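You operate a simulated robot arm through the tools that you are given. There is no shell and no other tool.

The job below is to be done with a simulated robot arm. You get a single attempt, and the scene is never put back.

JOB
Shut the tall cabinet, purge at 15 till dry, then drop to 10.
Fine: both doors; the grey knob sets its flow in L/min.

It is judged by the outcome, as a careful person would: the job done as asked, and still so three seconds after it is handed in. It fails if anything else is knocked over, pushed out of place, dropped, spilled or broken.

ROBOT AND FRAMES
A 6-joint arm with a two-finger gripper, fixed in place. Base frame: the origin is on the floor under the middle of its stand, x ahead of it, y to its left, z up. Units: m, degrees, N and s.
It reaches about 1.637 m from its shoulder. Its first joint turns from -166.0 to 166.0 degrees. Payload 3.43 kg.
The TCP is the grasp point between the finger pads, 0.02 m short of the fingertips. In the tool frame z runs along the fingers and y along their closing line. The gripper opens to 0.19 m; its body begins 0.248 m behind the TCP.
Orientation is that of the tool frame in the base frame, as a unit quaternion [w, x, y, z]. With the fingers straight down and closing along the base's y, the tool's x points along the base's -x, its y along +y and its z along -z.

CONTROLS
- The arm moves only by the tool jog_arm. Its arguments are lists of equal length, an entry for each row: "gripper": the gripper command, from -1 (shut) to 1 (fully open), values between in proportion; "travel": the shift along the tool's x, y, z in m, a list of three; "rot": the turn, a rotation vector about the tool's x, y, z in degrees, a list of three. In form: {"gripper": [gripper, ...], "travel": [[dx, dy, dz], ...], "rot": [[wx, wy, wz], ...]}. A call has 1 to 20 rows; each row is the pose to reach, as a shift and turn from the pose commanded when the call began, along the tool's axes at that moment. Each row takes 0.2 s and may step no farther than 0.05 m and 8.6 degrees from the row before; otherwise, or with a gripper value out of range, the whole call is refused. A pose out of reach is approached as far as the arm can. The call stops where the force on the tool passes 50 N (or 10 N more than at its start, if that is more) or the arm is blocked; 0.2 s more then pass. The fingers move at their own pace (about 0.045 m/s each) and stop on an object; they squeeze with about 41 N. The grip force told is the motor's: it shows also when the fingers shut on nothing. Time passes only in rows, and 0.2 s behind the last, so rows that repeat a pose let the fingers close. It gives the time, the measured TCP pose, the force on the tool (base axes), the opening and the grip force at its end, in the units of the frame above (readings bear some noise), with the torque about the TCP (base axes, N m) and any sound that the robot's microphone picked up.
- Cameras (640 x 400 px; columns grow to the right, rows downward): "scene" is fixed at [0.0518, 0.5012, 1.5008]; the picture's right is [-0.33, -0.94, 0.00], its down [-0.44, 0.15, -0.88] and it looks along [0.83, -0.29, -0.47] (base axes); focal length 333 px, centre (320, 200). "wrist" rides on the gripper at [0.07, -0.008, -0.288] in the tool frame; the picture's right is [0.12, 0.99, 0.00], its down [-0.96, 0.12, -0.25] and it looks along [-0.25, 0.03, 0.97] (tool axes); focal length 261 px, centre (320, 200). There is no depth. A picture from a camera that has moved, and an enlarged one, comes with that camera's place and axes in the base frame and with its lens.
- get_image(camera): a new picture of that camera. The clock stands still meanwhile.
- lift_body(by): slides the trunk up (or, below 0, down) by that many m; the arm rides with it, the base frame stays. It gives what a move gives, with no picture.
- close_up(camera, box): a new picture of the part [left, top, right, bottom] of that camera's present view, enlarged. The clock stands still meanwhile.
- hand_in(): hands the job in; it is judged then, once.

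Nothing tells you positions but the pictures and the camera data. Unless the task says otherwise, let go and move clear before handing in.

The tools are called after "Emit:" by a JSON object that holds its "name" and its "arguments". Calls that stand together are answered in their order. jog_arm: Moves the arm, as the interface text tells. Its arguments: {"type":"object","properties":{"gripper":{"type":"array","items":{"type":"number"}},"travel":{"type":"array","items":{"type":"array","items":{"type":"number"}}},"rot":{"type":"array","items":{"type":"array","items":{"type":"number"}}}},"required":["gripper","travel","rot"]} The other tools are called the same way: lift_body (by) moves the trunk up or down; get_image (camera) takes a picture; close_up (camera, box) takes an enlarged picture of a part of a camera's view; hand_in () hands the job in.

At the start:

```text
time: 0.0
eef_pos: [0.8508, -0.0366, 1.1556]
orientation: [0.0, 0.0, 1.0, 0.001]
wrist_force: [0.0, 0.1, 1.5]
ft_torque: [-0.04, -0.01, -0.01]
opening: 0.1897
grasp_force: 0.0
trunk travel left (down, up): [-0.175, 0.065]
```

scene: 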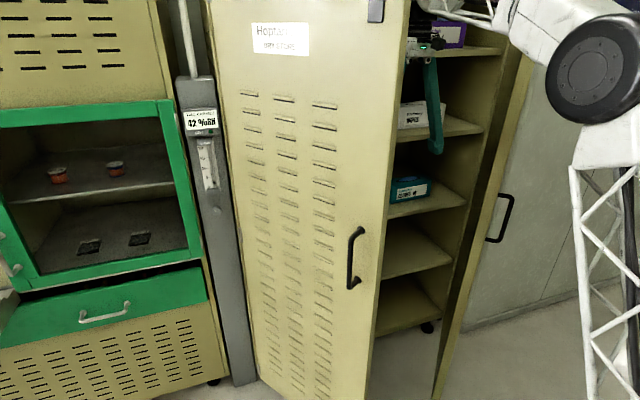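
wrist: 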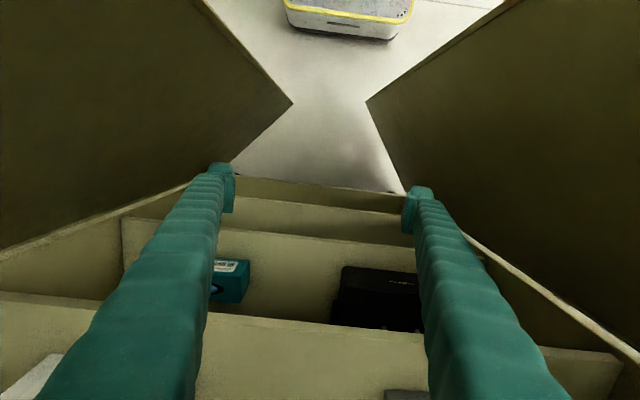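

I see a tall tan cabinet with both doors partly open and the gripper between them. To its left are a grey column with a flow meter and a humidity readout, and a second cabinet with a green-framed compartment. I'll take closer views before moving anything.

Emit:
{"name": "close_up", "arguments": {"camera": "scene", "box": [160, 60, 260, 220]}}

Emit:
{"name": "close_up", "arguments": {"camera": "scene", "box": [340, 0, 640, 190]}}

Emit:
{"name": "close_up", "arguments": {"camera": "scene", "box": [0, 80, 240, 330]}}

Emit:
{"name": "close_up", "arguments": {"camera": "scene", "box": [200, 0, 440, 150]}}

Emit:
{"name": "close_up", "arguments": {"camera": "wrist", "box": [0, 0, 640, 400]}}

```text
2.50 times, centred on (210, 140) of scene
camera zoom: at [0.0518, 0.5012, 1.5008], right [-0.33, -0.94, 0.0], down [-0.44, 0.15, -0.88], along [0.83, -0.29, -0.47], focal length 832 px, centre (595, 350)
```

zoom: 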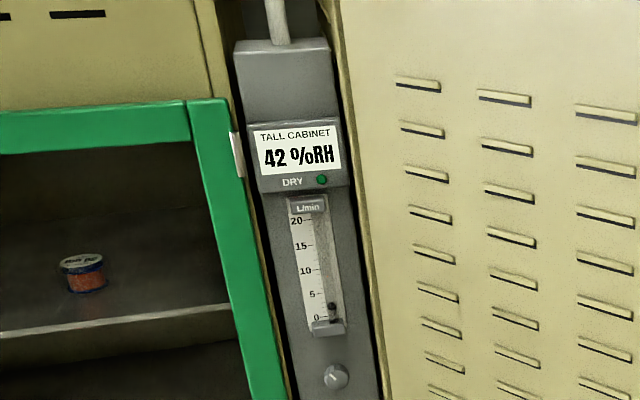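

```text
2.11 times, centred on (490, 95) of scene
camera zoom: at [0.0518, 0.5012, 1.5008], right [-0.33, -0.94, 0.0], down [-0.44, 0.15, -0.88], along [0.83, -0.29, -0.47], focal length 701 px, centre (-38, 421)
```

zoom: 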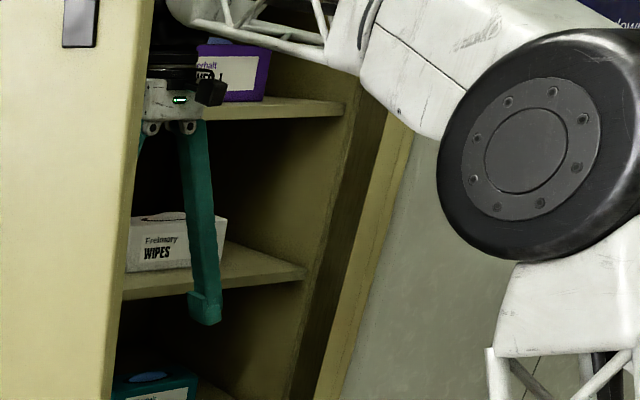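

```text
1.60 times, centred on (120, 205) of scene
camera zoom: at [0.0518, 0.5012, 1.5008], right [-0.33, -0.94, 0.0], down [-0.44, 0.15, -0.88], along [0.83, -0.29, -0.47], focal length 533 px, centre (640, 192)
```

zoom: 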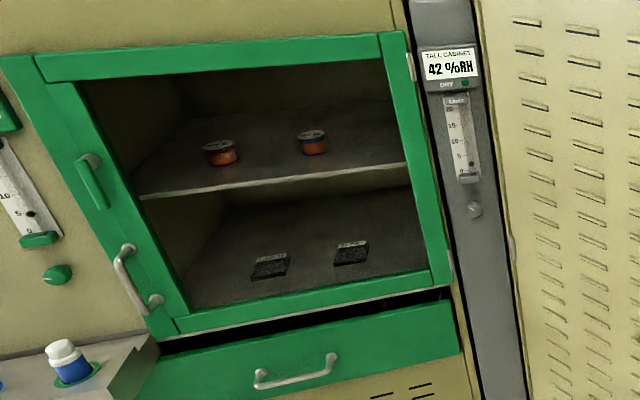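

```text
2.67 times, centred on (320, 75) of scene
camera zoom: at [0.0518, 0.5012, 1.5008], right [-0.33, -0.94, 0.0], down [-0.44, 0.15, -0.88], along [0.83, -0.29, -0.47], focal length 888 px, centre (320, 533)
```

zoom: 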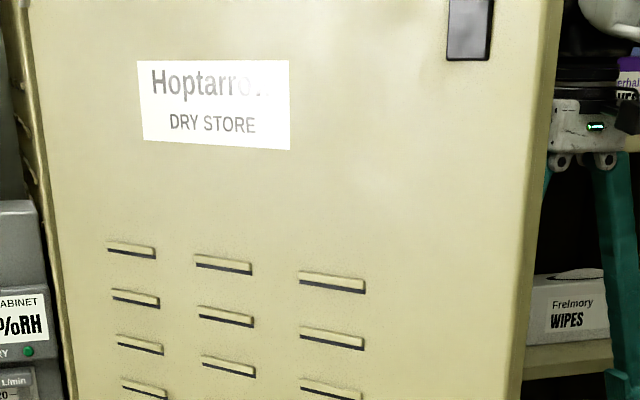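

```text
1.00 times, centred on (320, 200) of wrist (not enlarged: the box is as wide or as high as the picture)
camera zoom: at [0.7811, -0.0463, 1.444], right [-0.12, 0.99, 0.0], down [0.96, 0.12, 0.25], along [0.25, 0.03, -0.97], focal length 261 px, centre (320, 200)
```

zoom: 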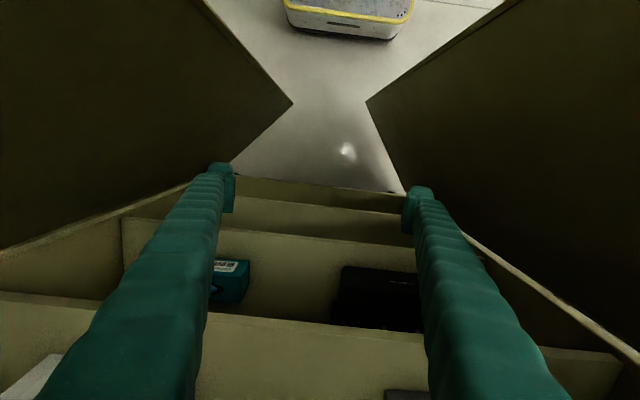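

The tall cabinet has its own grey column with a flow meter, a grey knob and a DRY lamp. I need a closer look at the door edges, handles and knob to fix the geometry.

Emit:
{"name": "close_up", "arguments": {"camera": "scene", "box": [400, 20, 600, 220]}}

Emit:
{"name": "close_up", "arguments": {"camera": "scene", "box": [330, 180, 560, 400]}}

Emit:
{"name": "close_up", "arguments": {"camera": "scene", "box": [180, 100, 230, 200]}}

Emit:
{"name": "close_up", "arguments": {"camera": "scene", "box": [180, 180, 400, 400]}}

Emit:
{"name": "close_up", "arguments": {"camera": "scene", "box": [150, 0, 300, 100]}}

```text
2.00 times, centred on (500, 120) of scene
camera zoom: at [0.0518, 0.5012, 1.5008], right [-0.33, -0.94, 0.0], down [-0.44, 0.15, -0.88], along [0.83, -0.29, -0.47], focal length 666 px, centre (-40, 360)
```

zoom: 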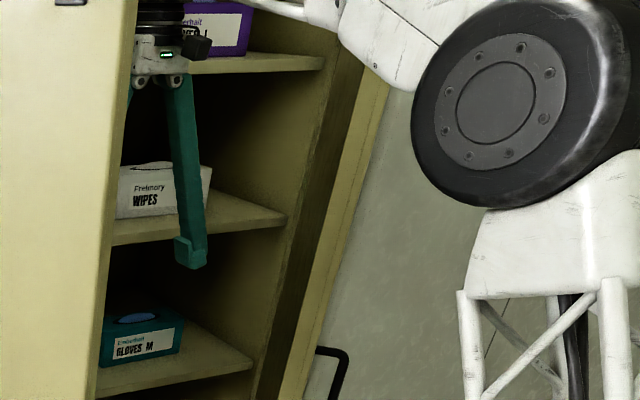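

```text
1.82 times, centred on (445, 290) of scene
camera zoom: at [0.0518, 0.5012, 1.5008], right [-0.33, -0.94, 0.0], down [-0.44, 0.15, -0.88], along [0.83, -0.29, -0.47], focal length 605 px, centre (93, 36)
```

zoom: 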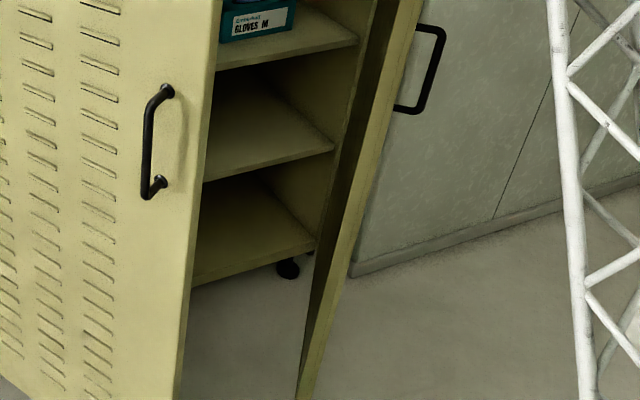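

```text
4.00 times, centred on (205, 150) of scene
camera zoom: at [0.0518, 0.5012, 1.5008], right [-0.33, -0.94, 0.0], down [-0.44, 0.15, -0.88], along [0.83, -0.29, -0.47], focal length 1332 px, centre (780, 400)
```

zoom: 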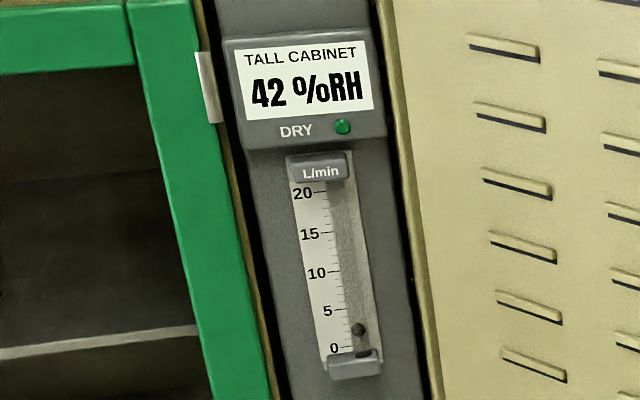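

```text
1.82 times, centred on (290, 290) of scene
camera zoom: at [0.0518, 0.5012, 1.5008], right [-0.33, -0.94, 0.0], down [-0.44, 0.15, -0.88], along [0.83, -0.29, -0.47], focal length 605 px, centre (374, 36)
```

zoom: 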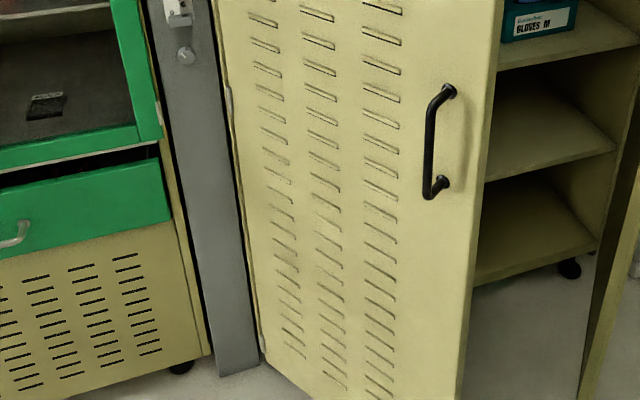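

```text
4.00 times, centred on (225, 50) of scene
camera zoom: at [0.0518, 0.5012, 1.5008], right [-0.33, -0.94, 0.0], down [-0.44, 0.15, -0.88], along [0.83, -0.29, -0.47], focal length 1332 px, centre (700, 800)
```

zoom: 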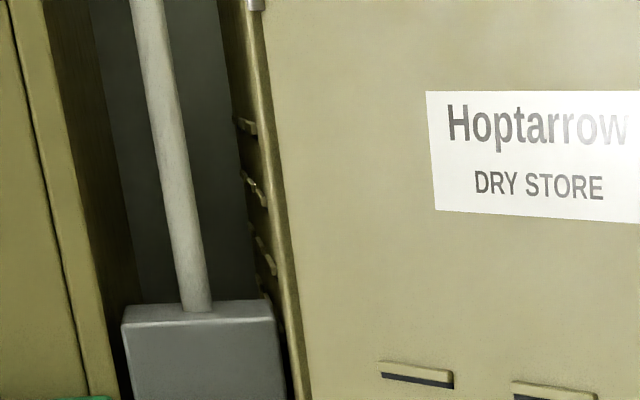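

The door free edges are near (0.61, 0.15) and (0.66, -0.19), with hinges near x≈1.05 at y≈0.45 and y≈-0.56. The grey knob is near (1.06, 0.51, 0.95). The gripper sits between the doors, so I'll close it and back straight out toward -x first.

Emit:
{"name": "jog_arm", "arguments": {"gripper": [-1, -1, -1, -1, -1, -1, -1, -1, -1, -1, -1, -1], "travel": [[0, 0, 0], [0, 0, 0], [0, 0, 0], [0.02, 0, 0], [0.05, 0, 0], [0.09, 0, 0], [0.13, 0, 0], [0.17, 0, 0], [0.21, 0, 0], [0.25, 0, 0], [0.28, 0, 0], [0.3, 0, 0]], "rot": [[0, 0, 0], [0, 0, 0], [0, 0, 0], [0, 0, 0], [0, 0, 0], [0, 0, 0], [0, 0, 0], [0, 0, 0], [0, 0, 0], [0, 0, 0], [0, 0, 0], [0, 0, 0]]}}

```text
time: 2.6
eef_pos: [0.5505, -0.0403, 1.1559]
orientation: [0.0, -0.001, 1.0, 0.0]
wrist_force: [0.4, -0.1, -0.6]
ft_torque: [-0.01, 0.13, -0.03]
opening: 0.0
grasp_force: 33.9
trunk travel left (down, up): [-0.175, 0.065]
```

Emit:
{"name": "get_image", "arguments": {"camera": "scene"}}

Emit:
{"name": "get_image", "arguments": {"camera": "wrist"}}

```text
taken
```

scene: 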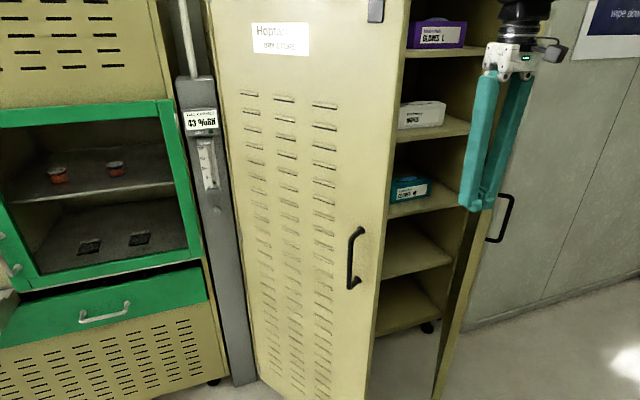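

```text
taken
camera wrist: at [0.4818, -0.0481, 1.4442], right [-0.12, 0.99, 0.0], down [0.96, 0.12, 0.25], along [0.25, 0.03, -0.97], focal length 261 px, centre (320, 200)
```

wrist: 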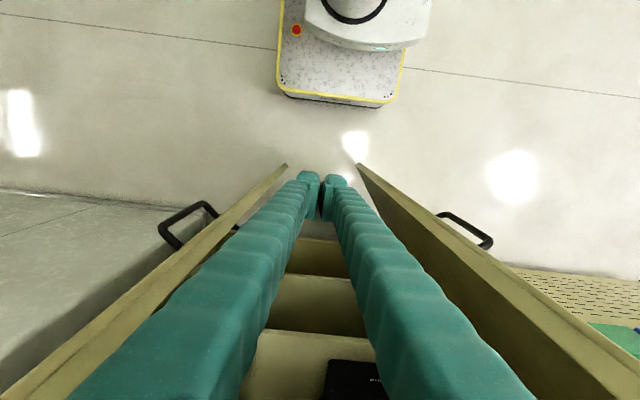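

The arm is clear of the doors now. Before choosing which door to close first, I'll check the free edges for an overlap strip, and look at the catch and the RH display.

Emit:
{"name": "close_up", "arguments": {"camera": "wrist", "box": [260, 140, 500, 300]}}

Emit:
{"name": "close_up", "arguments": {"camera": "wrist", "box": [120, 140, 320, 300]}}

Emit:
{"name": "close_up", "arguments": {"camera": "scene", "box": [340, 0, 560, 140]}}

Emit:
{"name": "close_up", "arguments": {"camera": "scene", "box": [420, 150, 540, 400]}}

Emit:
{"name": "close_up", "arguments": {"camera": "scene", "box": [180, 100, 230, 220]}}

```text
2.50 times, centred on (380, 220) of wrist
camera zoom: at [0.4818, -0.0481, 1.4442], right [-0.12, 0.99, 0.0], down [0.96, 0.12, 0.25], along [0.25, 0.03, -0.97], focal length 652 px, centre (170, 150)
```

zoom: 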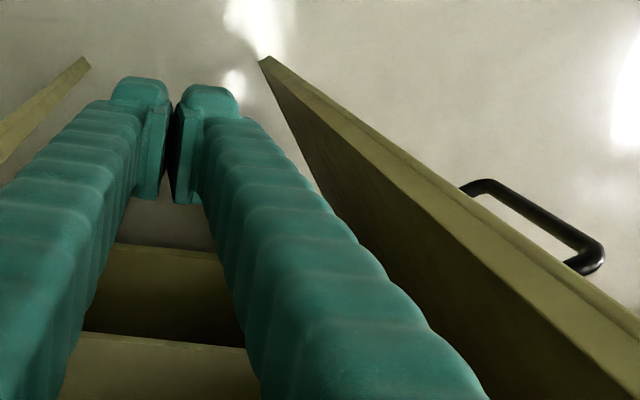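

```text
2.50 times, centred on (220, 220) of wrist
camera zoom: at [0.4818, -0.0481, 1.4442], right [-0.12, 0.99, 0.0], down [0.96, 0.12, 0.25], along [0.25, 0.03, -0.97], focal length 652 px, centre (570, 150)
```

zoom: 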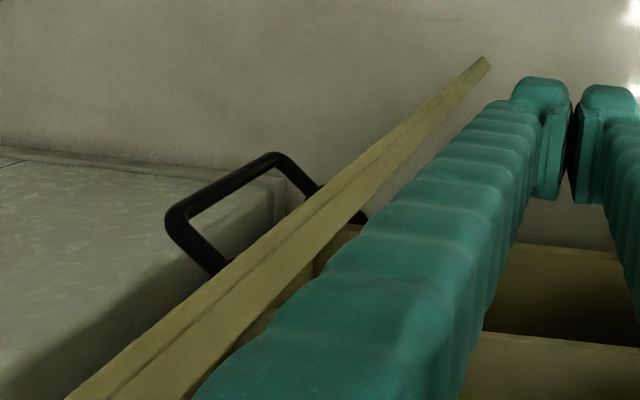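

```text
2.86 times, centred on (450, 70) of scene
camera zoom: at [0.0518, 0.5012, 1.5008], right [-0.33, -0.94, 0.0], down [-0.44, 0.15, -0.88], along [0.83, -0.29, -0.47], focal length 951 px, centre (-51, 571)
```

zoom: 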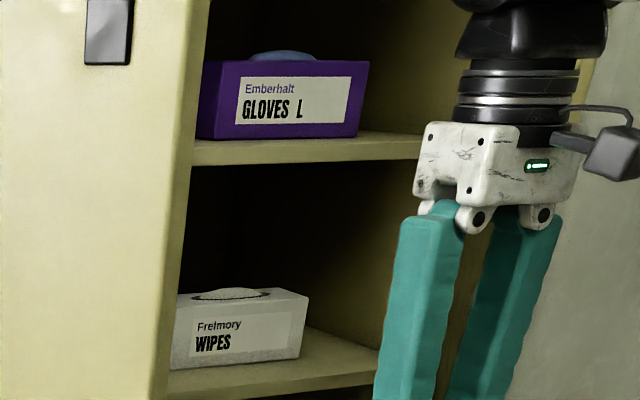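

```text
1.60 times, centred on (480, 275) of scene
camera zoom: at [0.0518, 0.5012, 1.5008], right [-0.33, -0.94, 0.0], down [-0.44, 0.15, -0.88], along [0.83, -0.29, -0.47], focal length 533 px, centre (64, 80)
```

zoom: 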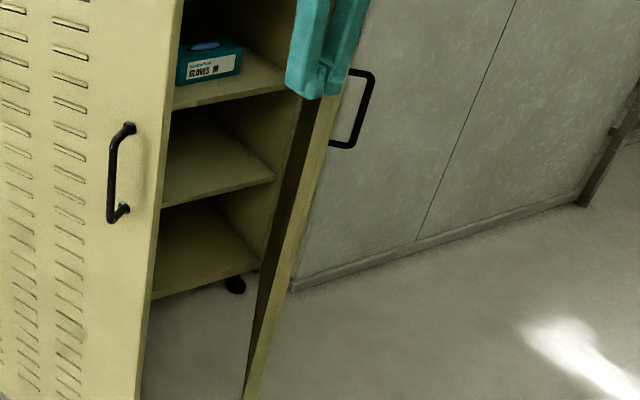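

```text
3.33 times, centred on (205, 160) of scene
camera zoom: at [0.0518, 0.5012, 1.5008], right [-0.33, -0.94, 0.0], down [-0.44, 0.15, -0.88], along [0.83, -0.29, -0.47], focal length 1110 px, centre (703, 333)
```

zoom: 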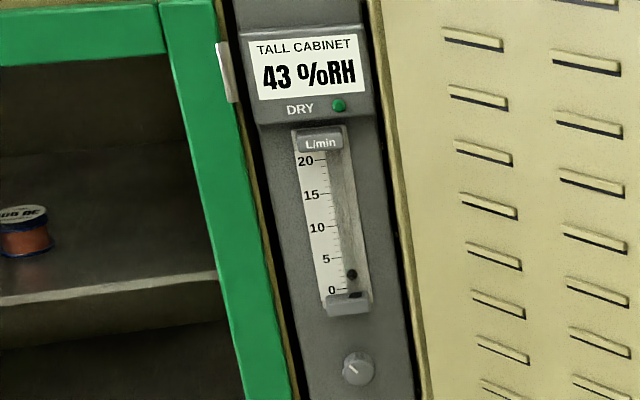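

The door edges look plain, with no overlap strip visible, and the handles span z≈0.88–1.06. I'll tilt the fingers about 35° forward, keep above handle height, and move to the outside of the right-hand door (-y side).

Emit:
{"name": "jog_arm", "arguments": {"gripper": [-1, -1, -1, -1, -1, -1, -1, -1, -1, -1, -1], "travel": [[0.04, 0, 0], [0.07, -0.03, 0], [0.08, -0.07, 0], [0.08, -0.115, 0], [0.08, -0.16, 0], [0.08, -0.205, 0], [0.08, -0.25, 0], [0.06, -0.29, 0], [0.04, -0.33, 0], [0.02, -0.36, 0], [0.0, -0.37, 0]], "rot": [[0, 0, 0], [0, 0, 0], [0, -4, 0], [0, -8, 0], [0, -12, 0], [0, -16, 0], [0, -20, 0], [0, -24, 0], [0, -28, 0], [0, -32, 0], [0, -35, 0]]}}

Emit:
{"name": "get_image", "arguments": {"camera": "wrist"}}

Emit:
{"name": "get_image", "arguments": {"camera": "scene"}}

```text
time: 5.0
eef_pos: [0.5511, -0.4076, 1.1557]
orientation: [0.301, 0.0, 0.954, -0.001]
wrist_force: [-0.5, -0.5, 0.6]
ft_torque: [-0.02, 0.01, -0.01]
opening: 0.0001
grasp_force: 34.3
trunk travel left (down, up): [-0.175, 0.065]
```

```text
taken
camera wrist: at [0.3295, -0.417, 1.3519], right [-0.1, 0.99, -0.07], down [0.65, 0.12, 0.76], along [0.76, 0.03, -0.65], focal length 261 px, centre (320, 200)
```

wrist: 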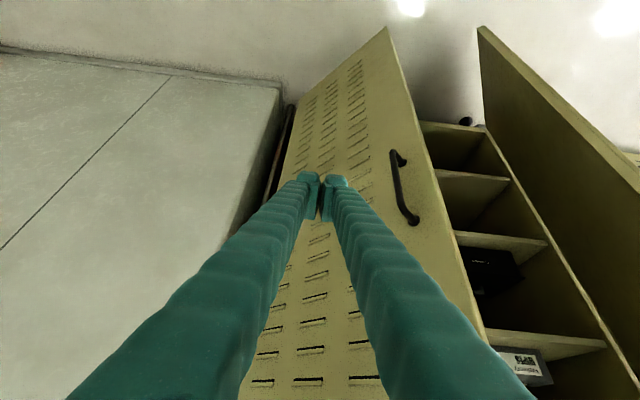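

```text
taken
```

scene: 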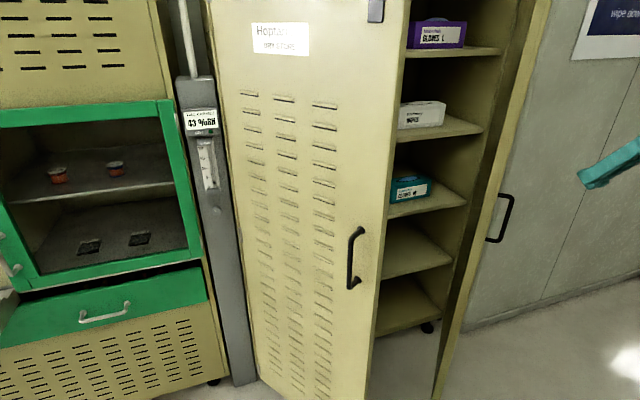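

The gripper is now square to the outer face of the right door, about 0.23 m off it and above the handle. I'll approach along the door's normal until I'm close to contact.

Emit:
{"name": "jog_arm", "arguments": {"gripper": [-1, -1, -1, -1, -1], "travel": [[-0.0228, 0.0288, 0.016], [-0.0455, 0.0575, 0.0319], [-0.0683, 0.0863, 0.0479], [-0.0854, 0.1079, 0.0598], [-0.0967, 0.1222, 0.0678]], "rot": [[0, 0, 0], [0, 0, 0], [0, 0, 0], [0, 0, 0], [0, 0, 0]]}}

Emit:
{"name": "get_image", "arguments": {"camera": "wrist"}}

Emit:
{"name": "get_image", "arguments": {"camera": "scene"}}

```text
time: 6.2
eef_pos: [0.6677, -0.2865, 1.1561]
orientation: [0.301, 0.0, 0.954, 0.001]
wrist_force: [0.3, -0.3, 0.8]
ft_torque: [0.03, -0.03, 0.03]
opening: 0.0
grasp_force: 34.5
trunk travel left (down, up): [-0.175, 0.065]
```

```text
taken
camera wrist: at [0.4467, -0.2949, 1.3513], right [-0.1, 0.99, -0.07], down [0.65, 0.12, 0.75], along [0.76, 0.03, -0.65], focal length 261 px, centre (320, 200)
```

wrist: 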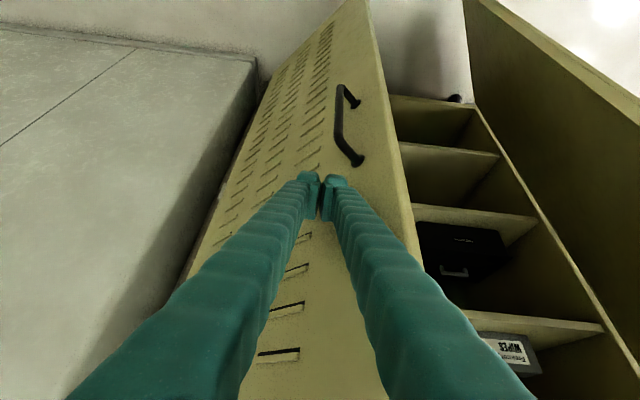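

```text
taken
```

scene: 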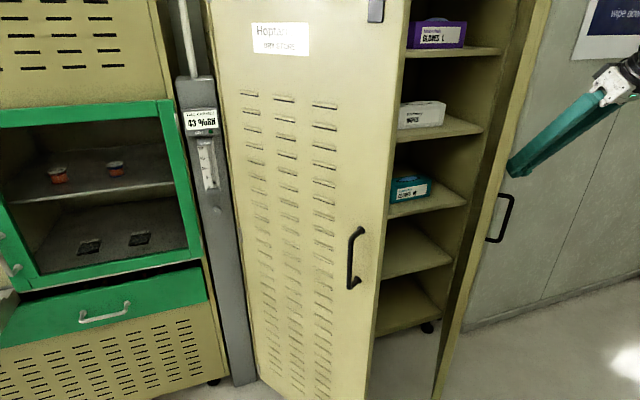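

The fingertips are just off the door above the handle. I'll swing the right door in slowly along its arc about the hinge, stop at roughly 10° open, and check.

Emit:
{"name": "jog_arm", "arguments": {"gripper": [-1, -1, -1, -1, -1, -1, -1, -1, -1, -1, -1, -1, -1], "travel": [[-0.0124, 0.0086, 0.0087], [-0.0254, 0.0268, 0.0178], [-0.0386, 0.045, 0.027], [-0.0532, 0.0615, 0.0373], [-0.0678, 0.0777, 0.0475], [-0.0837, 0.0925, 0.0587], [-0.0996, 0.1066, 0.0698], [-0.1167, 0.119, 0.0818], [-0.1337, 0.1311, 0.0937], [-0.1518, 0.1415, 0.1064], [-0.1697, 0.1513, 0.1189], [-0.1885, 0.1592, 0.1321], [-0.2073, 0.1667, 0.1453]], "rot": [[0, 0, 0], [0, 0, 0], [0, 0, 0], [0, 0, 0], [0, 0, 0], [0, 0, 0], [0, 0, 0], [0, 0, 0], [0, 0, 0], [0, 0, 0], [0, 0, 0], [0, 0, 0], [0, 0, 0]]}}

Emit:
{"name": "get_image", "arguments": {"camera": "wrist"}}

Emit:
{"name": "get_image", "arguments": {"camera": "scene"}}

```text
time: 9.0
eef_pos: [0.9231, -0.1172, 1.1564]
orientation: [0.302, -0.001, 0.953, 0.0]
wrist_force: [-0.6, 0.3, 0.3]
ft_torque: [0.03, -0.02, 0.0]
opening: 0.0
grasp_force: 34.0
trunk travel left (down, up): [-0.175, 0.065]
```

```text
taken
camera wrist: at [0.7008, -0.1264, 1.3521], right [-0.1, 0.99, -0.07], down [0.65, 0.12, 0.76], along [0.76, 0.03, -0.65], focal length 261 px, centre (320, 200)
```

wrist: 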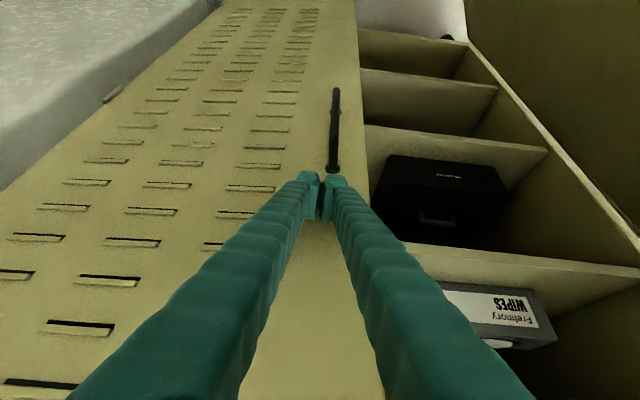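

```text
taken
```

scene: 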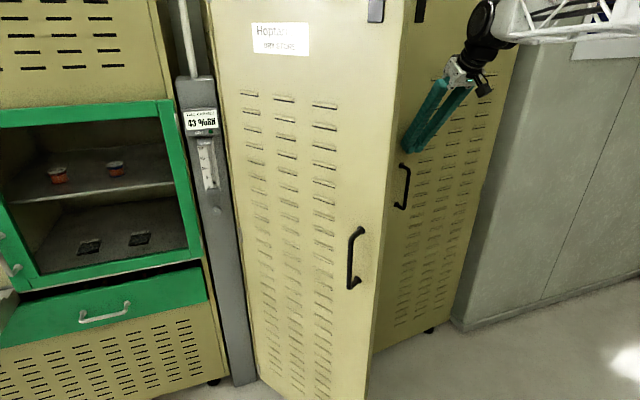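

The right door has followed the push and is nearly shut with very little force. I'll zoom in on it and on the dark plates near the free edges before finishing.

Emit:
{"name": "close_up", "arguments": {"camera": "scene", "box": [350, 0, 500, 100]}}

Emit:
{"name": "close_up", "arguments": {"camera": "wrist", "box": [240, 60, 480, 220]}}

Emit:
{"name": "close_up", "arguments": {"camera": "scene", "box": [180, 100, 230, 220]}}

```text
4.00 times, centred on (425, 50) of scene
camera zoom: at [0.0518, 0.5012, 1.5008], right [-0.33, -0.94, 0.0], down [-0.44, 0.15, -0.88], along [0.83, -0.29, -0.47], focal length 1332 px, centre (-100, 800)
```

zoom: 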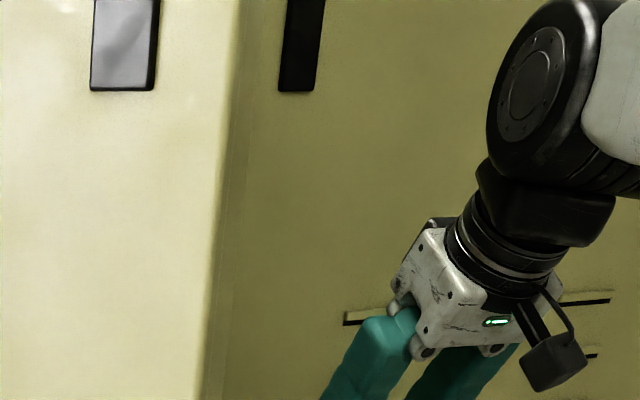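

```text
2.50 times, centred on (360, 140) of wrist
camera zoom: at [0.7008, -0.1264, 1.3521], right [-0.1, 0.99, -0.07], down [0.65, 0.12, 0.76], along [0.76, 0.03, -0.65], focal length 652 px, centre (220, 350)
```

zoom: 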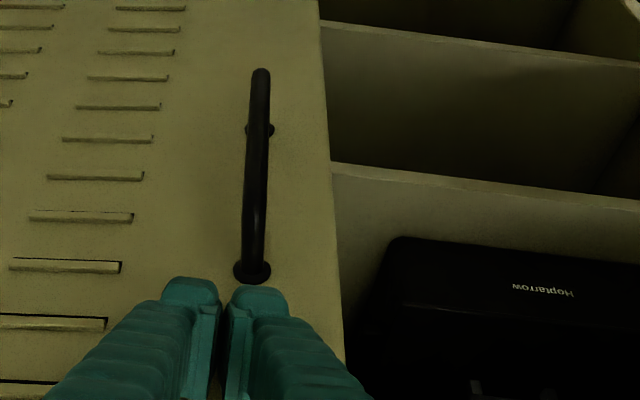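

```text
3.33 times, centred on (205, 160) of scene
camera zoom: at [0.0518, 0.5012, 1.5008], right [-0.33, -0.94, 0.0], down [-0.44, 0.15, -0.88], along [0.83, -0.29, -0.47], focal length 1110 px, centre (703, 333)
```

zoom: 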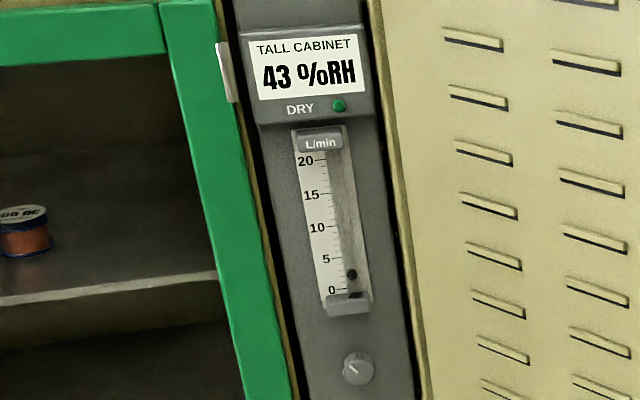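

The plates match on both doors and aren't in the way. I'll finish the right door in small steps, watching for the force to rise as it seats.

Emit:
{"name": "jog_arm", "arguments": {"gripper": [-1, -1, -1, -1, -1, -1], "travel": [[-0.0123, 0.004, 0.0086], [-0.0246, 0.006, 0.0172], [-0.0369, 0.008, 0.0258], [-0.0475, 0.0095, 0.0333], [-0.0557, 0.0105, 0.039], [-0.0614, 0.011, 0.043]], "rot": [[0, 0, 0], [0, 0, 0], [0, 0, 0], [0, 0, 0], [0, 0, 0], [0, 0, 0]]}}

Emit:
{"name": "get_image", "arguments": {"camera": "wrist"}}

Emit:
{"name": "get_image", "arguments": {"camera": "scene"}}

```text
time: 10.1
eef_pos: [0.9734, -0.1084, 1.1552]
orientation: [0.297, -0.001, 0.955, 0.0]
wrist_force: [-28.1, -2.7, 10.2]
ft_torque: [0.0, -0.29, -0.11]
opening: 0.0064
grasp_force: 34.7
trunk travel left (down, up): [-0.175, 0.065]
stopped in row 5: the force on the tool passed its limit at 67 N (the readings are from after the stop); the commanded pose is now the measured one
```

```text
taken
camera wrist: at [0.7544, -0.1192, 1.3526], right [-0.1, 0.99, -0.07], down [0.65, 0.12, 0.75], along [0.75, 0.03, -0.66], focal length 261 px, centre (320, 200)
```

wrist: 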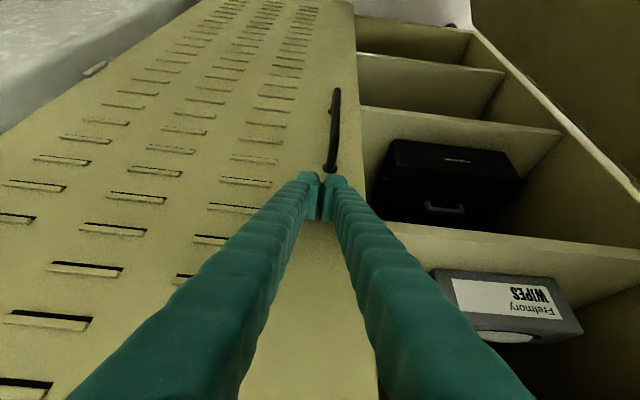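

```text
taken
```

scene: 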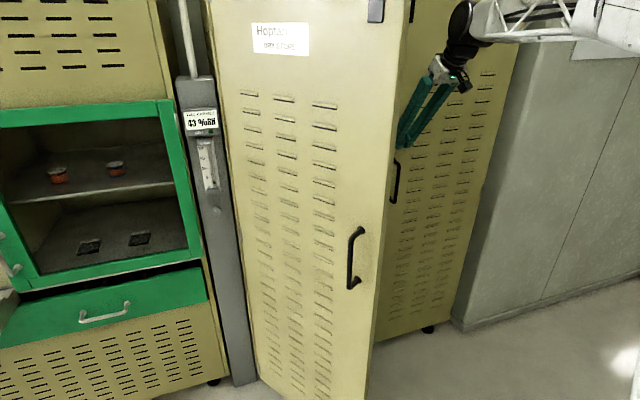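

Force rose at x≈0.97, and I need to know whether the door is seated or blocked by something such as the black case on the shelf. I'll zoom in.

Emit:
{"name": "close_up", "arguments": {"camera": "wrist", "box": [310, 60, 630, 280]}}

Emit:
{"name": "close_up", "arguments": {"camera": "wrist", "box": [300, 0, 500, 130]}}

Emit:
{"name": "close_up", "arguments": {"camera": "scene", "box": [360, 220, 480, 360]}}

Emit:
{"name": "close_up", "arguments": {"camera": "scene", "box": [350, 0, 550, 140]}}

Emit:
{"name": "close_up", "arguments": {"camera": "wrist", "box": [0, 0, 320, 200]}}

```text
1.82 times, centred on (470, 170) of wrist
camera zoom: at [0.7544, -0.1192, 1.3526], right [-0.1, 0.99, -0.07], down [0.65, 0.12, 0.75], along [0.75, 0.03, -0.66], focal length 474 px, centre (47, 254)
```

zoom: 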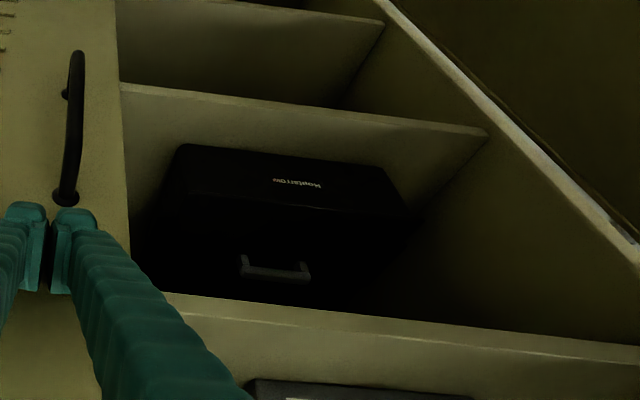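

```text
3.08 times, centred on (400, 65) of wrist
camera zoom: at [0.7544, -0.1192, 1.3526], right [-0.1, 0.99, -0.07], down [0.65, 0.12, 0.75], along [0.75, 0.03, -0.66], focal length 802 px, centre (74, 615)
```

zoom: 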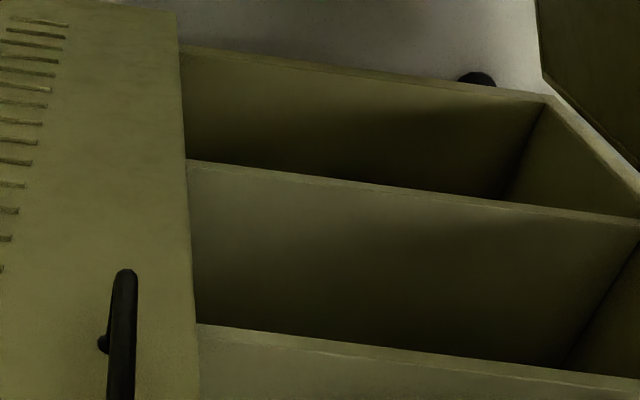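

```text
2.86 times, centred on (420, 290) of scene
camera zoom: at [0.0518, 0.5012, 1.5008], right [-0.33, -0.94, 0.0], down [-0.44, 0.15, -0.88], along [0.83, -0.29, -0.47], focal length 951 px, centre (34, -57)
```

zoom: 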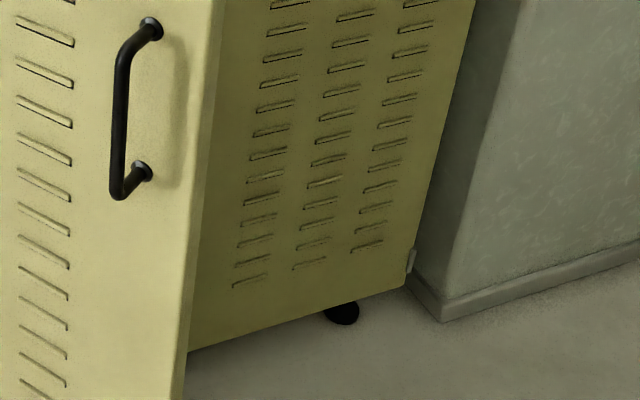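

```text
2.86 times, centred on (450, 70) of scene
camera zoom: at [0.0518, 0.5012, 1.5008], right [-0.33, -0.94, 0.0], down [-0.44, 0.15, -0.88], along [0.83, -0.29, -0.47], focal length 951 px, centre (-51, 571)
```

zoom: 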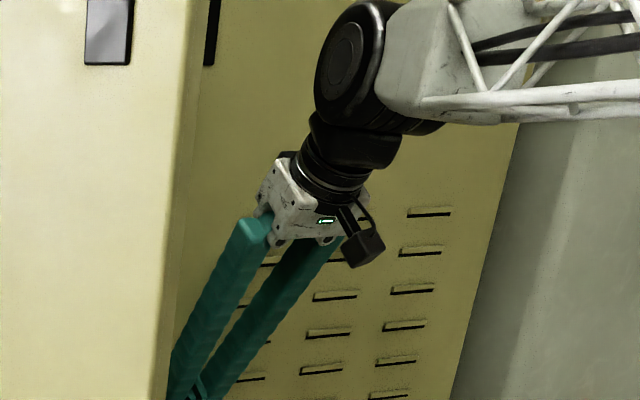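

```text
2.00 times, centred on (160, 100) of wrist
camera zoom: at [0.7544, -0.1192, 1.3526], right [-0.1, 0.99, -0.07], down [0.65, 0.12, 0.75], along [0.75, 0.03, -0.66], focal length 521 px, centre (640, 400)
```

zoom: 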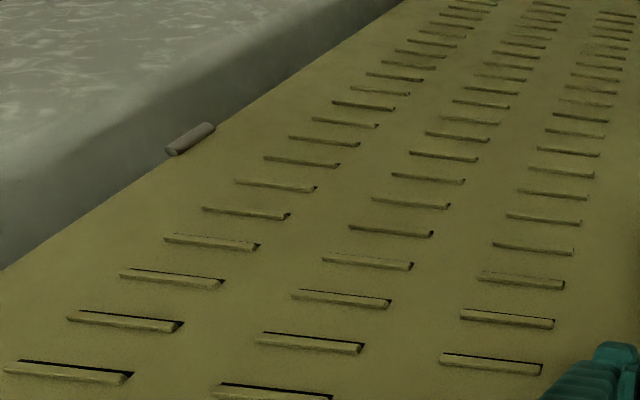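

The louvre rows measure parallel to the shelf edges to within about half a degree, so the right door is seated. I'll back off and check that it stays shut.

Emit:
{"name": "jog_arm", "arguments": {"gripper": [-1, -1, -1, -1], "travel": [[0.0164, 0, -0.0115], [0.0328, 0, -0.023], [0.0655, 0, -0.0459], [0.0983, 0, -0.0689]], "rot": [[0, 0, 0], [0, 0, 0], [0, 0, 0], [0, 0, 0]]}}

Emit:
{"name": "get_image", "arguments": {"camera": "wrist"}}

Emit:
{"name": "get_image", "arguments": {"camera": "scene"}}

```text
time: 11.1
eef_pos: [0.8579, -0.1089, 1.1552]
orientation: [0.296, -0.001, 0.955, 0.0]
wrist_force: [0.5, -0.4, -0.4]
ft_torque: [-0.01, 0.07, 0.02]
opening: 0.0002
grasp_force: 34.1
trunk travel left (down, up): [-0.175, 0.065]
```

```text
taken
camera wrist: at [0.6381, -0.1185, 1.3522], right [-0.1, 0.99, -0.07], down [0.65, 0.12, 0.75], along [0.75, 0.03, -0.66], focal length 261 px, centre (320, 200)
```

wrist: 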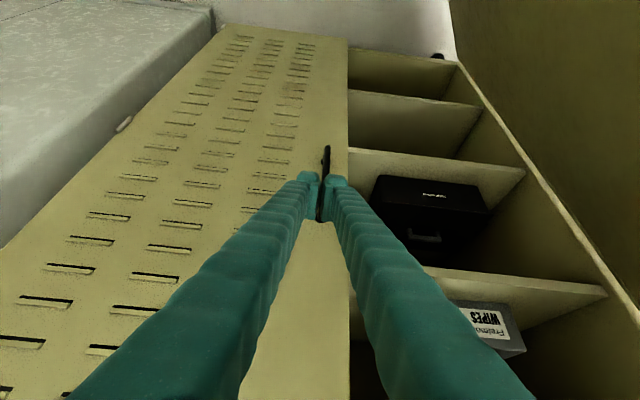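

```text
taken
```

scene: 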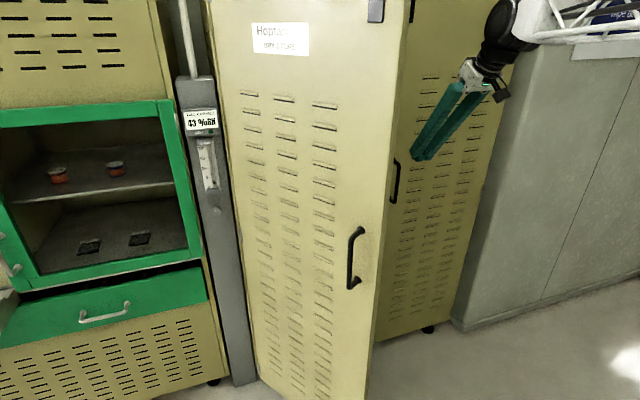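

Emit:
{"name": "close_up", "arguments": {"camera": "wrist", "box": [0, 180, 240, 360]}}

Emit:
{"name": "close_up", "arguments": {"camera": "wrist", "box": [200, 0, 480, 170]}}

Emit:
{"name": "close_up", "arguments": {"camera": "scene", "box": [360, 220, 480, 360]}}

```text
2.22 times, centred on (120, 270) of wrist
camera zoom: at [0.6381, -0.1185, 1.3522], right [-0.1, 0.99, -0.07], down [0.65, 0.12, 0.75], along [0.75, 0.03, -0.66], focal length 579 px, centre (764, 44)
```

zoom: 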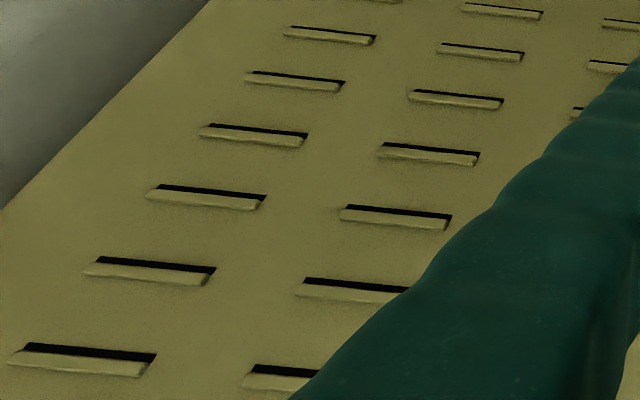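

```text
2.29 times, centred on (340, 85) of wrist
camera zoom: at [0.6381, -0.1185, 1.3522], right [-0.1, 0.99, -0.07], down [0.65, 0.12, 0.75], along [0.75, 0.03, -0.66], focal length 596 px, centre (274, 463)
```

zoom: 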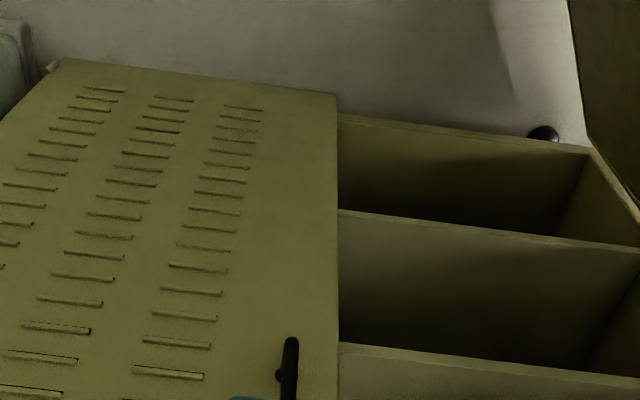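

```text
2.86 times, centred on (420, 290) of scene
camera zoom: at [0.0518, 0.5012, 1.5008], right [-0.33, -0.94, 0.0], down [-0.44, 0.15, -0.88], along [0.83, -0.29, -0.47], focal length 951 px, centre (34, -57)
```

zoom: 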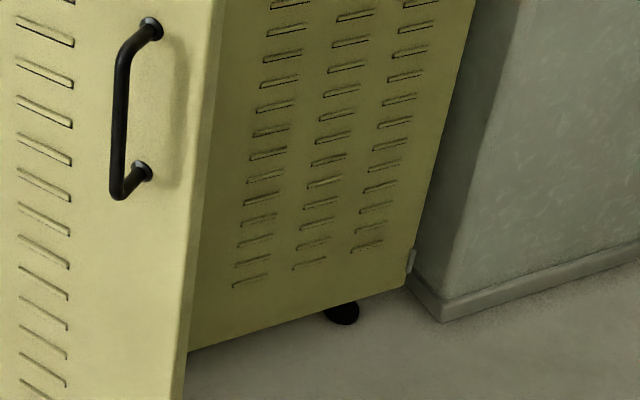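

The right door stays shut. Next I'll back out around the left door's free edge at (0.61, 0.16) and come to its outer side.

Emit:
{"name": "jog_arm", "arguments": {"gripper": [-1, -1, -1, -1, -1, -1, -1, -1, -1, -1, -1, -1, -1, -1, -1, -1, -1, -1], "travel": [[0.0396, 0, -0.0271], [0.0792, 0, -0.0542], [0.1188, 0, -0.0813], [0.1584, 0, -0.1084], [0.198, 0, -0.1355], [0.2376, 0, -0.1626], [0.2747, 0.012, -0.1881], [0.3036, 0.045, -0.2079], [0.3119, 0.09, -0.2136], [0.3119, 0.135, -0.2136], [0.3119, 0.18, -0.2136], [0.3119, 0.225, -0.2136], [0.3119, 0.27, -0.2136], [0.3119, 0.315, -0.2136], [0.3119, 0.36, -0.2136], [0.3094, 0.405, -0.2119], [0.2929, 0.445, -0.2006], [0.2764, 0.475, -0.1893]], "rot": [[0, 0, 0], [0, 0, 0], [0, 0, 0], [0, 0, 0], [0, 0, 0], [0, 0, 0], [0, 0, 0], [0, 0, 0], [0, 0, 0], [0, 0, 0], [0, 0, 0], [0, 0, 0], [0, 0, 0], [0, 0, 0], [0, 0, 0], [0, 0, 0], [0, 0, 0], [0, 0, 0]]}}

Emit:
{"name": "get_image", "arguments": {"camera": "wrist"}}

Emit:
{"name": "get_image", "arguments": {"camera": "scene"}}

```text
time: 14.9
eef_pos: [0.5198, 0.3642, 1.1543]
orientation: [0.297, -0.001, 0.955, 0.0]
wrist_force: [-2.5, 1.5, 0.8]
ft_torque: [-0.16, -0.41, -0.14]
opening: 0.0
grasp_force: 34.7
trunk travel left (down, up): [-0.175, 0.065]
```

```text
taken
camera wrist: at [0.301, 0.3564, 1.3513], right [-0.1, 0.99, -0.07], down [0.65, 0.12, 0.75], along [0.75, 0.03, -0.66], focal length 261 px, centre (320, 200)
```

wrist: 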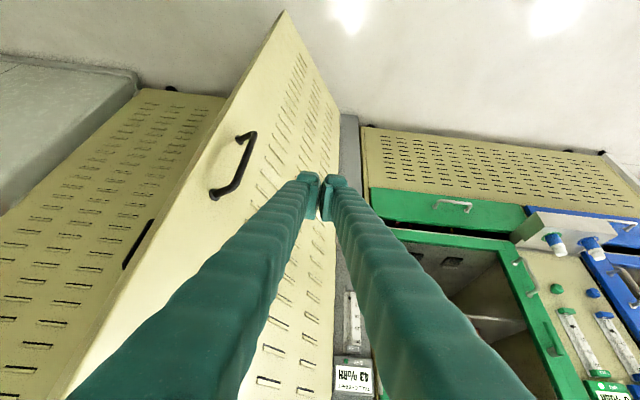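

```text
taken
```

scene: 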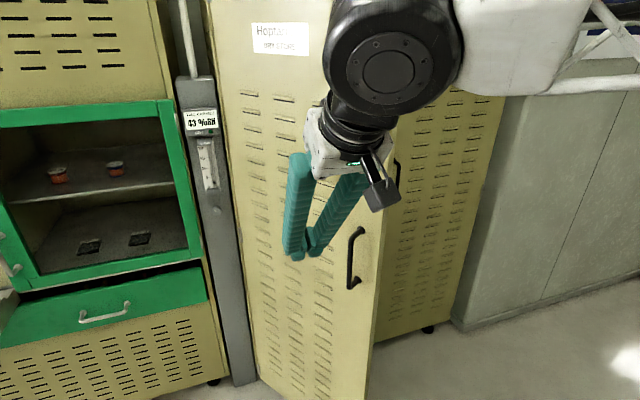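

The left door's outer face is straight ahead and its handle is below finger height. I'll approach along its normal to just off the surface.

Emit:
{"name": "jog_arm", "arguments": {"gripper": [-1, -1, -1, -1, -1], "travel": [[-0.0215, -0.029, 0.0147], [-0.0429, -0.058, 0.0294], [-0.0644, -0.087, 0.0441], [-0.0792, -0.106, 0.0542], [-0.0842, -0.1125, 0.0577]], "rot": [[0, 0, 0], [0, 0, 0], [0, 0, 0], [0, 0, 0], [0, 0, 0]]}}

Emit:
{"name": "get_image", "arguments": {"camera": "wrist"}}

Emit:
{"name": "get_image", "arguments": {"camera": "scene"}}

```text
time: 16.1
eef_pos: [0.6245, 0.2541, 1.1529]
orientation: [0.297, -0.001, 0.955, 0.001]
wrist_force: [0.3, 0.4, 0.1]
ft_torque: [-0.01, -0.01, -0.01]
opening: 0.0
grasp_force: 34.3
trunk travel left (down, up): [-0.175, 0.065]
```

```text
taken
camera wrist: at [0.4043, 0.2443, 1.351], right [-0.1, 0.99, -0.07], down [0.65, 0.12, 0.75], along [0.75, 0.03, -0.66], focal length 261 px, centre (320, 200)
```

wrist: 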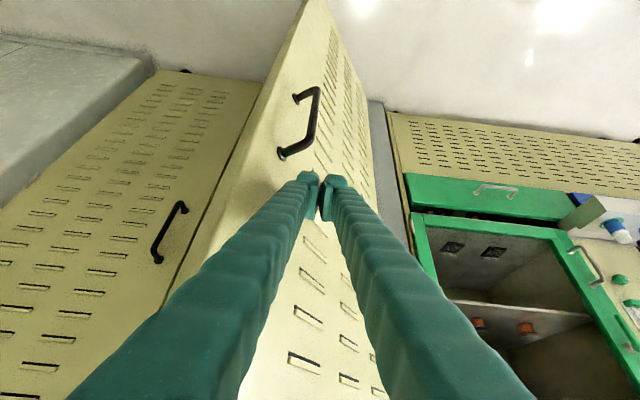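

```text
taken
```

scene: 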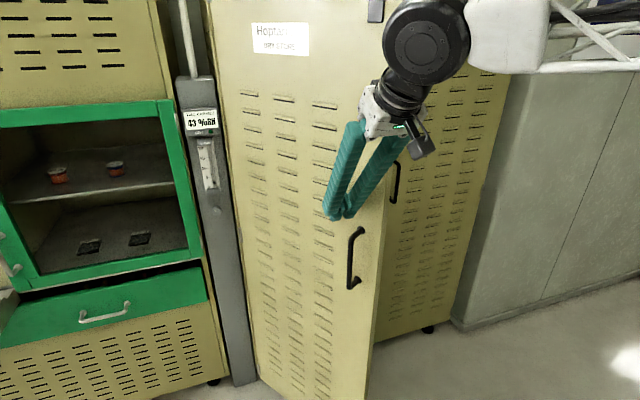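

I'm just off the left door, above its handle. I'll swing it in slowly along its arc to roughly 11° open, as I did with the other one.

Emit:
{"name": "jog_arm", "arguments": {"gripper": [-1, -1, -1, -1, -1, -1, -1, -1, -1, -1, -1, -1, -1, -1, -1, -1], "travel": [[-0.0066, -0.016, 0.0045], [-0.014, -0.033, 0.0096], [-0.0243, -0.0538, 0.0167], [-0.0356, -0.0739, 0.0244], [-0.0477, -0.0933, 0.0327], [-0.0606, -0.1119, 0.0415], [-0.0743, -0.1297, 0.0509], [-0.0888, -0.1465, 0.0608], [-0.1038, -0.1624, 0.0711], [-0.1196, -0.1773, 0.0819], [-0.136, -0.1912, 0.0932], [-0.1531, -0.2041, 0.1049], [-0.1706, -0.2159, 0.1168], [-0.1886, -0.2265, 0.1292], [-0.2071, -0.2359, 0.1418], [-0.2259, -0.2442, 0.1547]], "rot": [[0, 0, 0], [0, 0, 0], [0, 0, 0], [0, 0, 0], [0, 0, 0], [0, 0, 0], [0, 0, 0], [0, 0, 0], [0, 0, 0], [0, 0, 0], [0, 0, 0], [0, 0, 0], [0, 0, 0], [0, 0, 0], [0, 0, 0], [0, 0, 0]]}}

Emit:
{"name": "get_image", "arguments": {"camera": "wrist"}}

Emit:
{"name": "get_image", "arguments": {"camera": "scene"}}

```text
time: 19.5
eef_pos: [0.8964, 0.0082, 1.1551]
orientation: [0.297, 0.0, 0.955, -0.001]
wrist_force: [-0.4, 0.1, 1.0]
ft_torque: [0.0, -0.02, -0.03]
opening: 0.0
grasp_force: 34.1
trunk travel left (down, up): [-0.175, 0.065]
```

```text
taken
camera wrist: at [0.6778, -0.0012, 1.3524], right [-0.1, 0.99, -0.07], down [0.65, 0.12, 0.75], along [0.75, 0.03, -0.66], focal length 261 px, centre (320, 200)
```

wrist: 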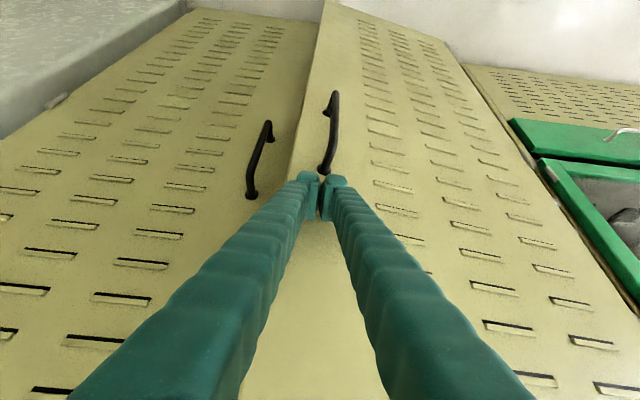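

```text
taken
```

scene: 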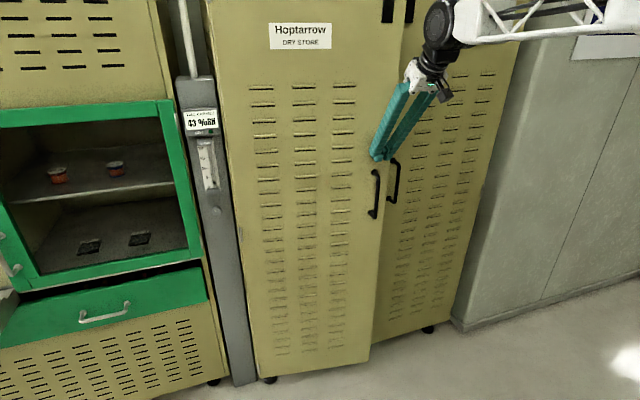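

The left door is nearly shut. I'll finish it in small steps until it seats.

Emit:
{"name": "jog_arm", "arguments": {"gripper": [-1, -1, -1, -1, -1, -1, -1, -1], "travel": [[-0.0132, -0.004, 0.009], [-0.0264, -0.008, 0.0181], [-0.0371, -0.011, 0.0254], [-0.0454, -0.013, 0.0311], [-0.0512, -0.014, 0.035], [-0.0561, -0.015, 0.0384], [-0.0602, -0.016, 0.0412], [-0.0635, -0.016, 0.0435]], "rot": [[0, 0, 0], [0, 0, 0], [0, 0, 0], [0, 0, 0], [0, 0, 0], [0, 0, 0], [0, 0, 0], [0, 0, 0]]}}

Emit:
{"name": "get_image", "arguments": {"camera": "wrist"}}

Emit:
{"name": "get_image", "arguments": {"camera": "scene"}}

```text
time: 21.3
eef_pos: [0.9734, -0.0055, 1.1559]
orientation: [0.297, -0.001, 0.955, 0.001]
wrist_force: [-12.6, 0.9, -1.4]
ft_torque: [0.03, 0.03, 0.03]
opening: 0.0058
grasp_force: 34.3
trunk travel left (down, up): [-0.175, 0.065]
```

```text
taken
camera wrist: at [0.7544, -0.0157, 1.3526], right [-0.1, 0.99, -0.07], down [0.65, 0.12, 0.75], along [0.75, 0.03, -0.66], focal length 261 px, centre (320, 200)
```

wrist: 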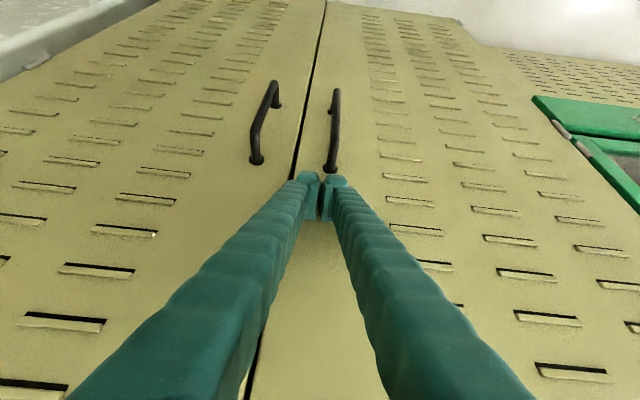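

```text
taken
```

scene: 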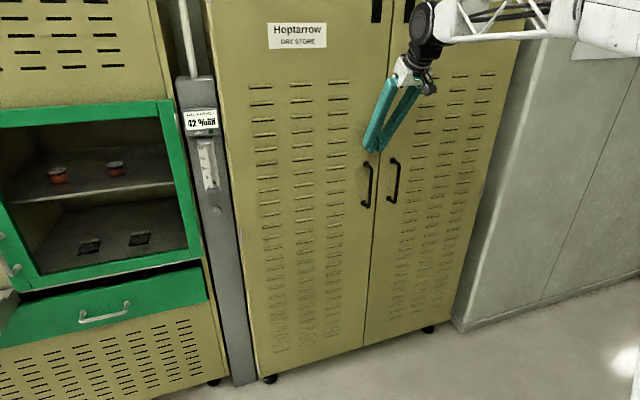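

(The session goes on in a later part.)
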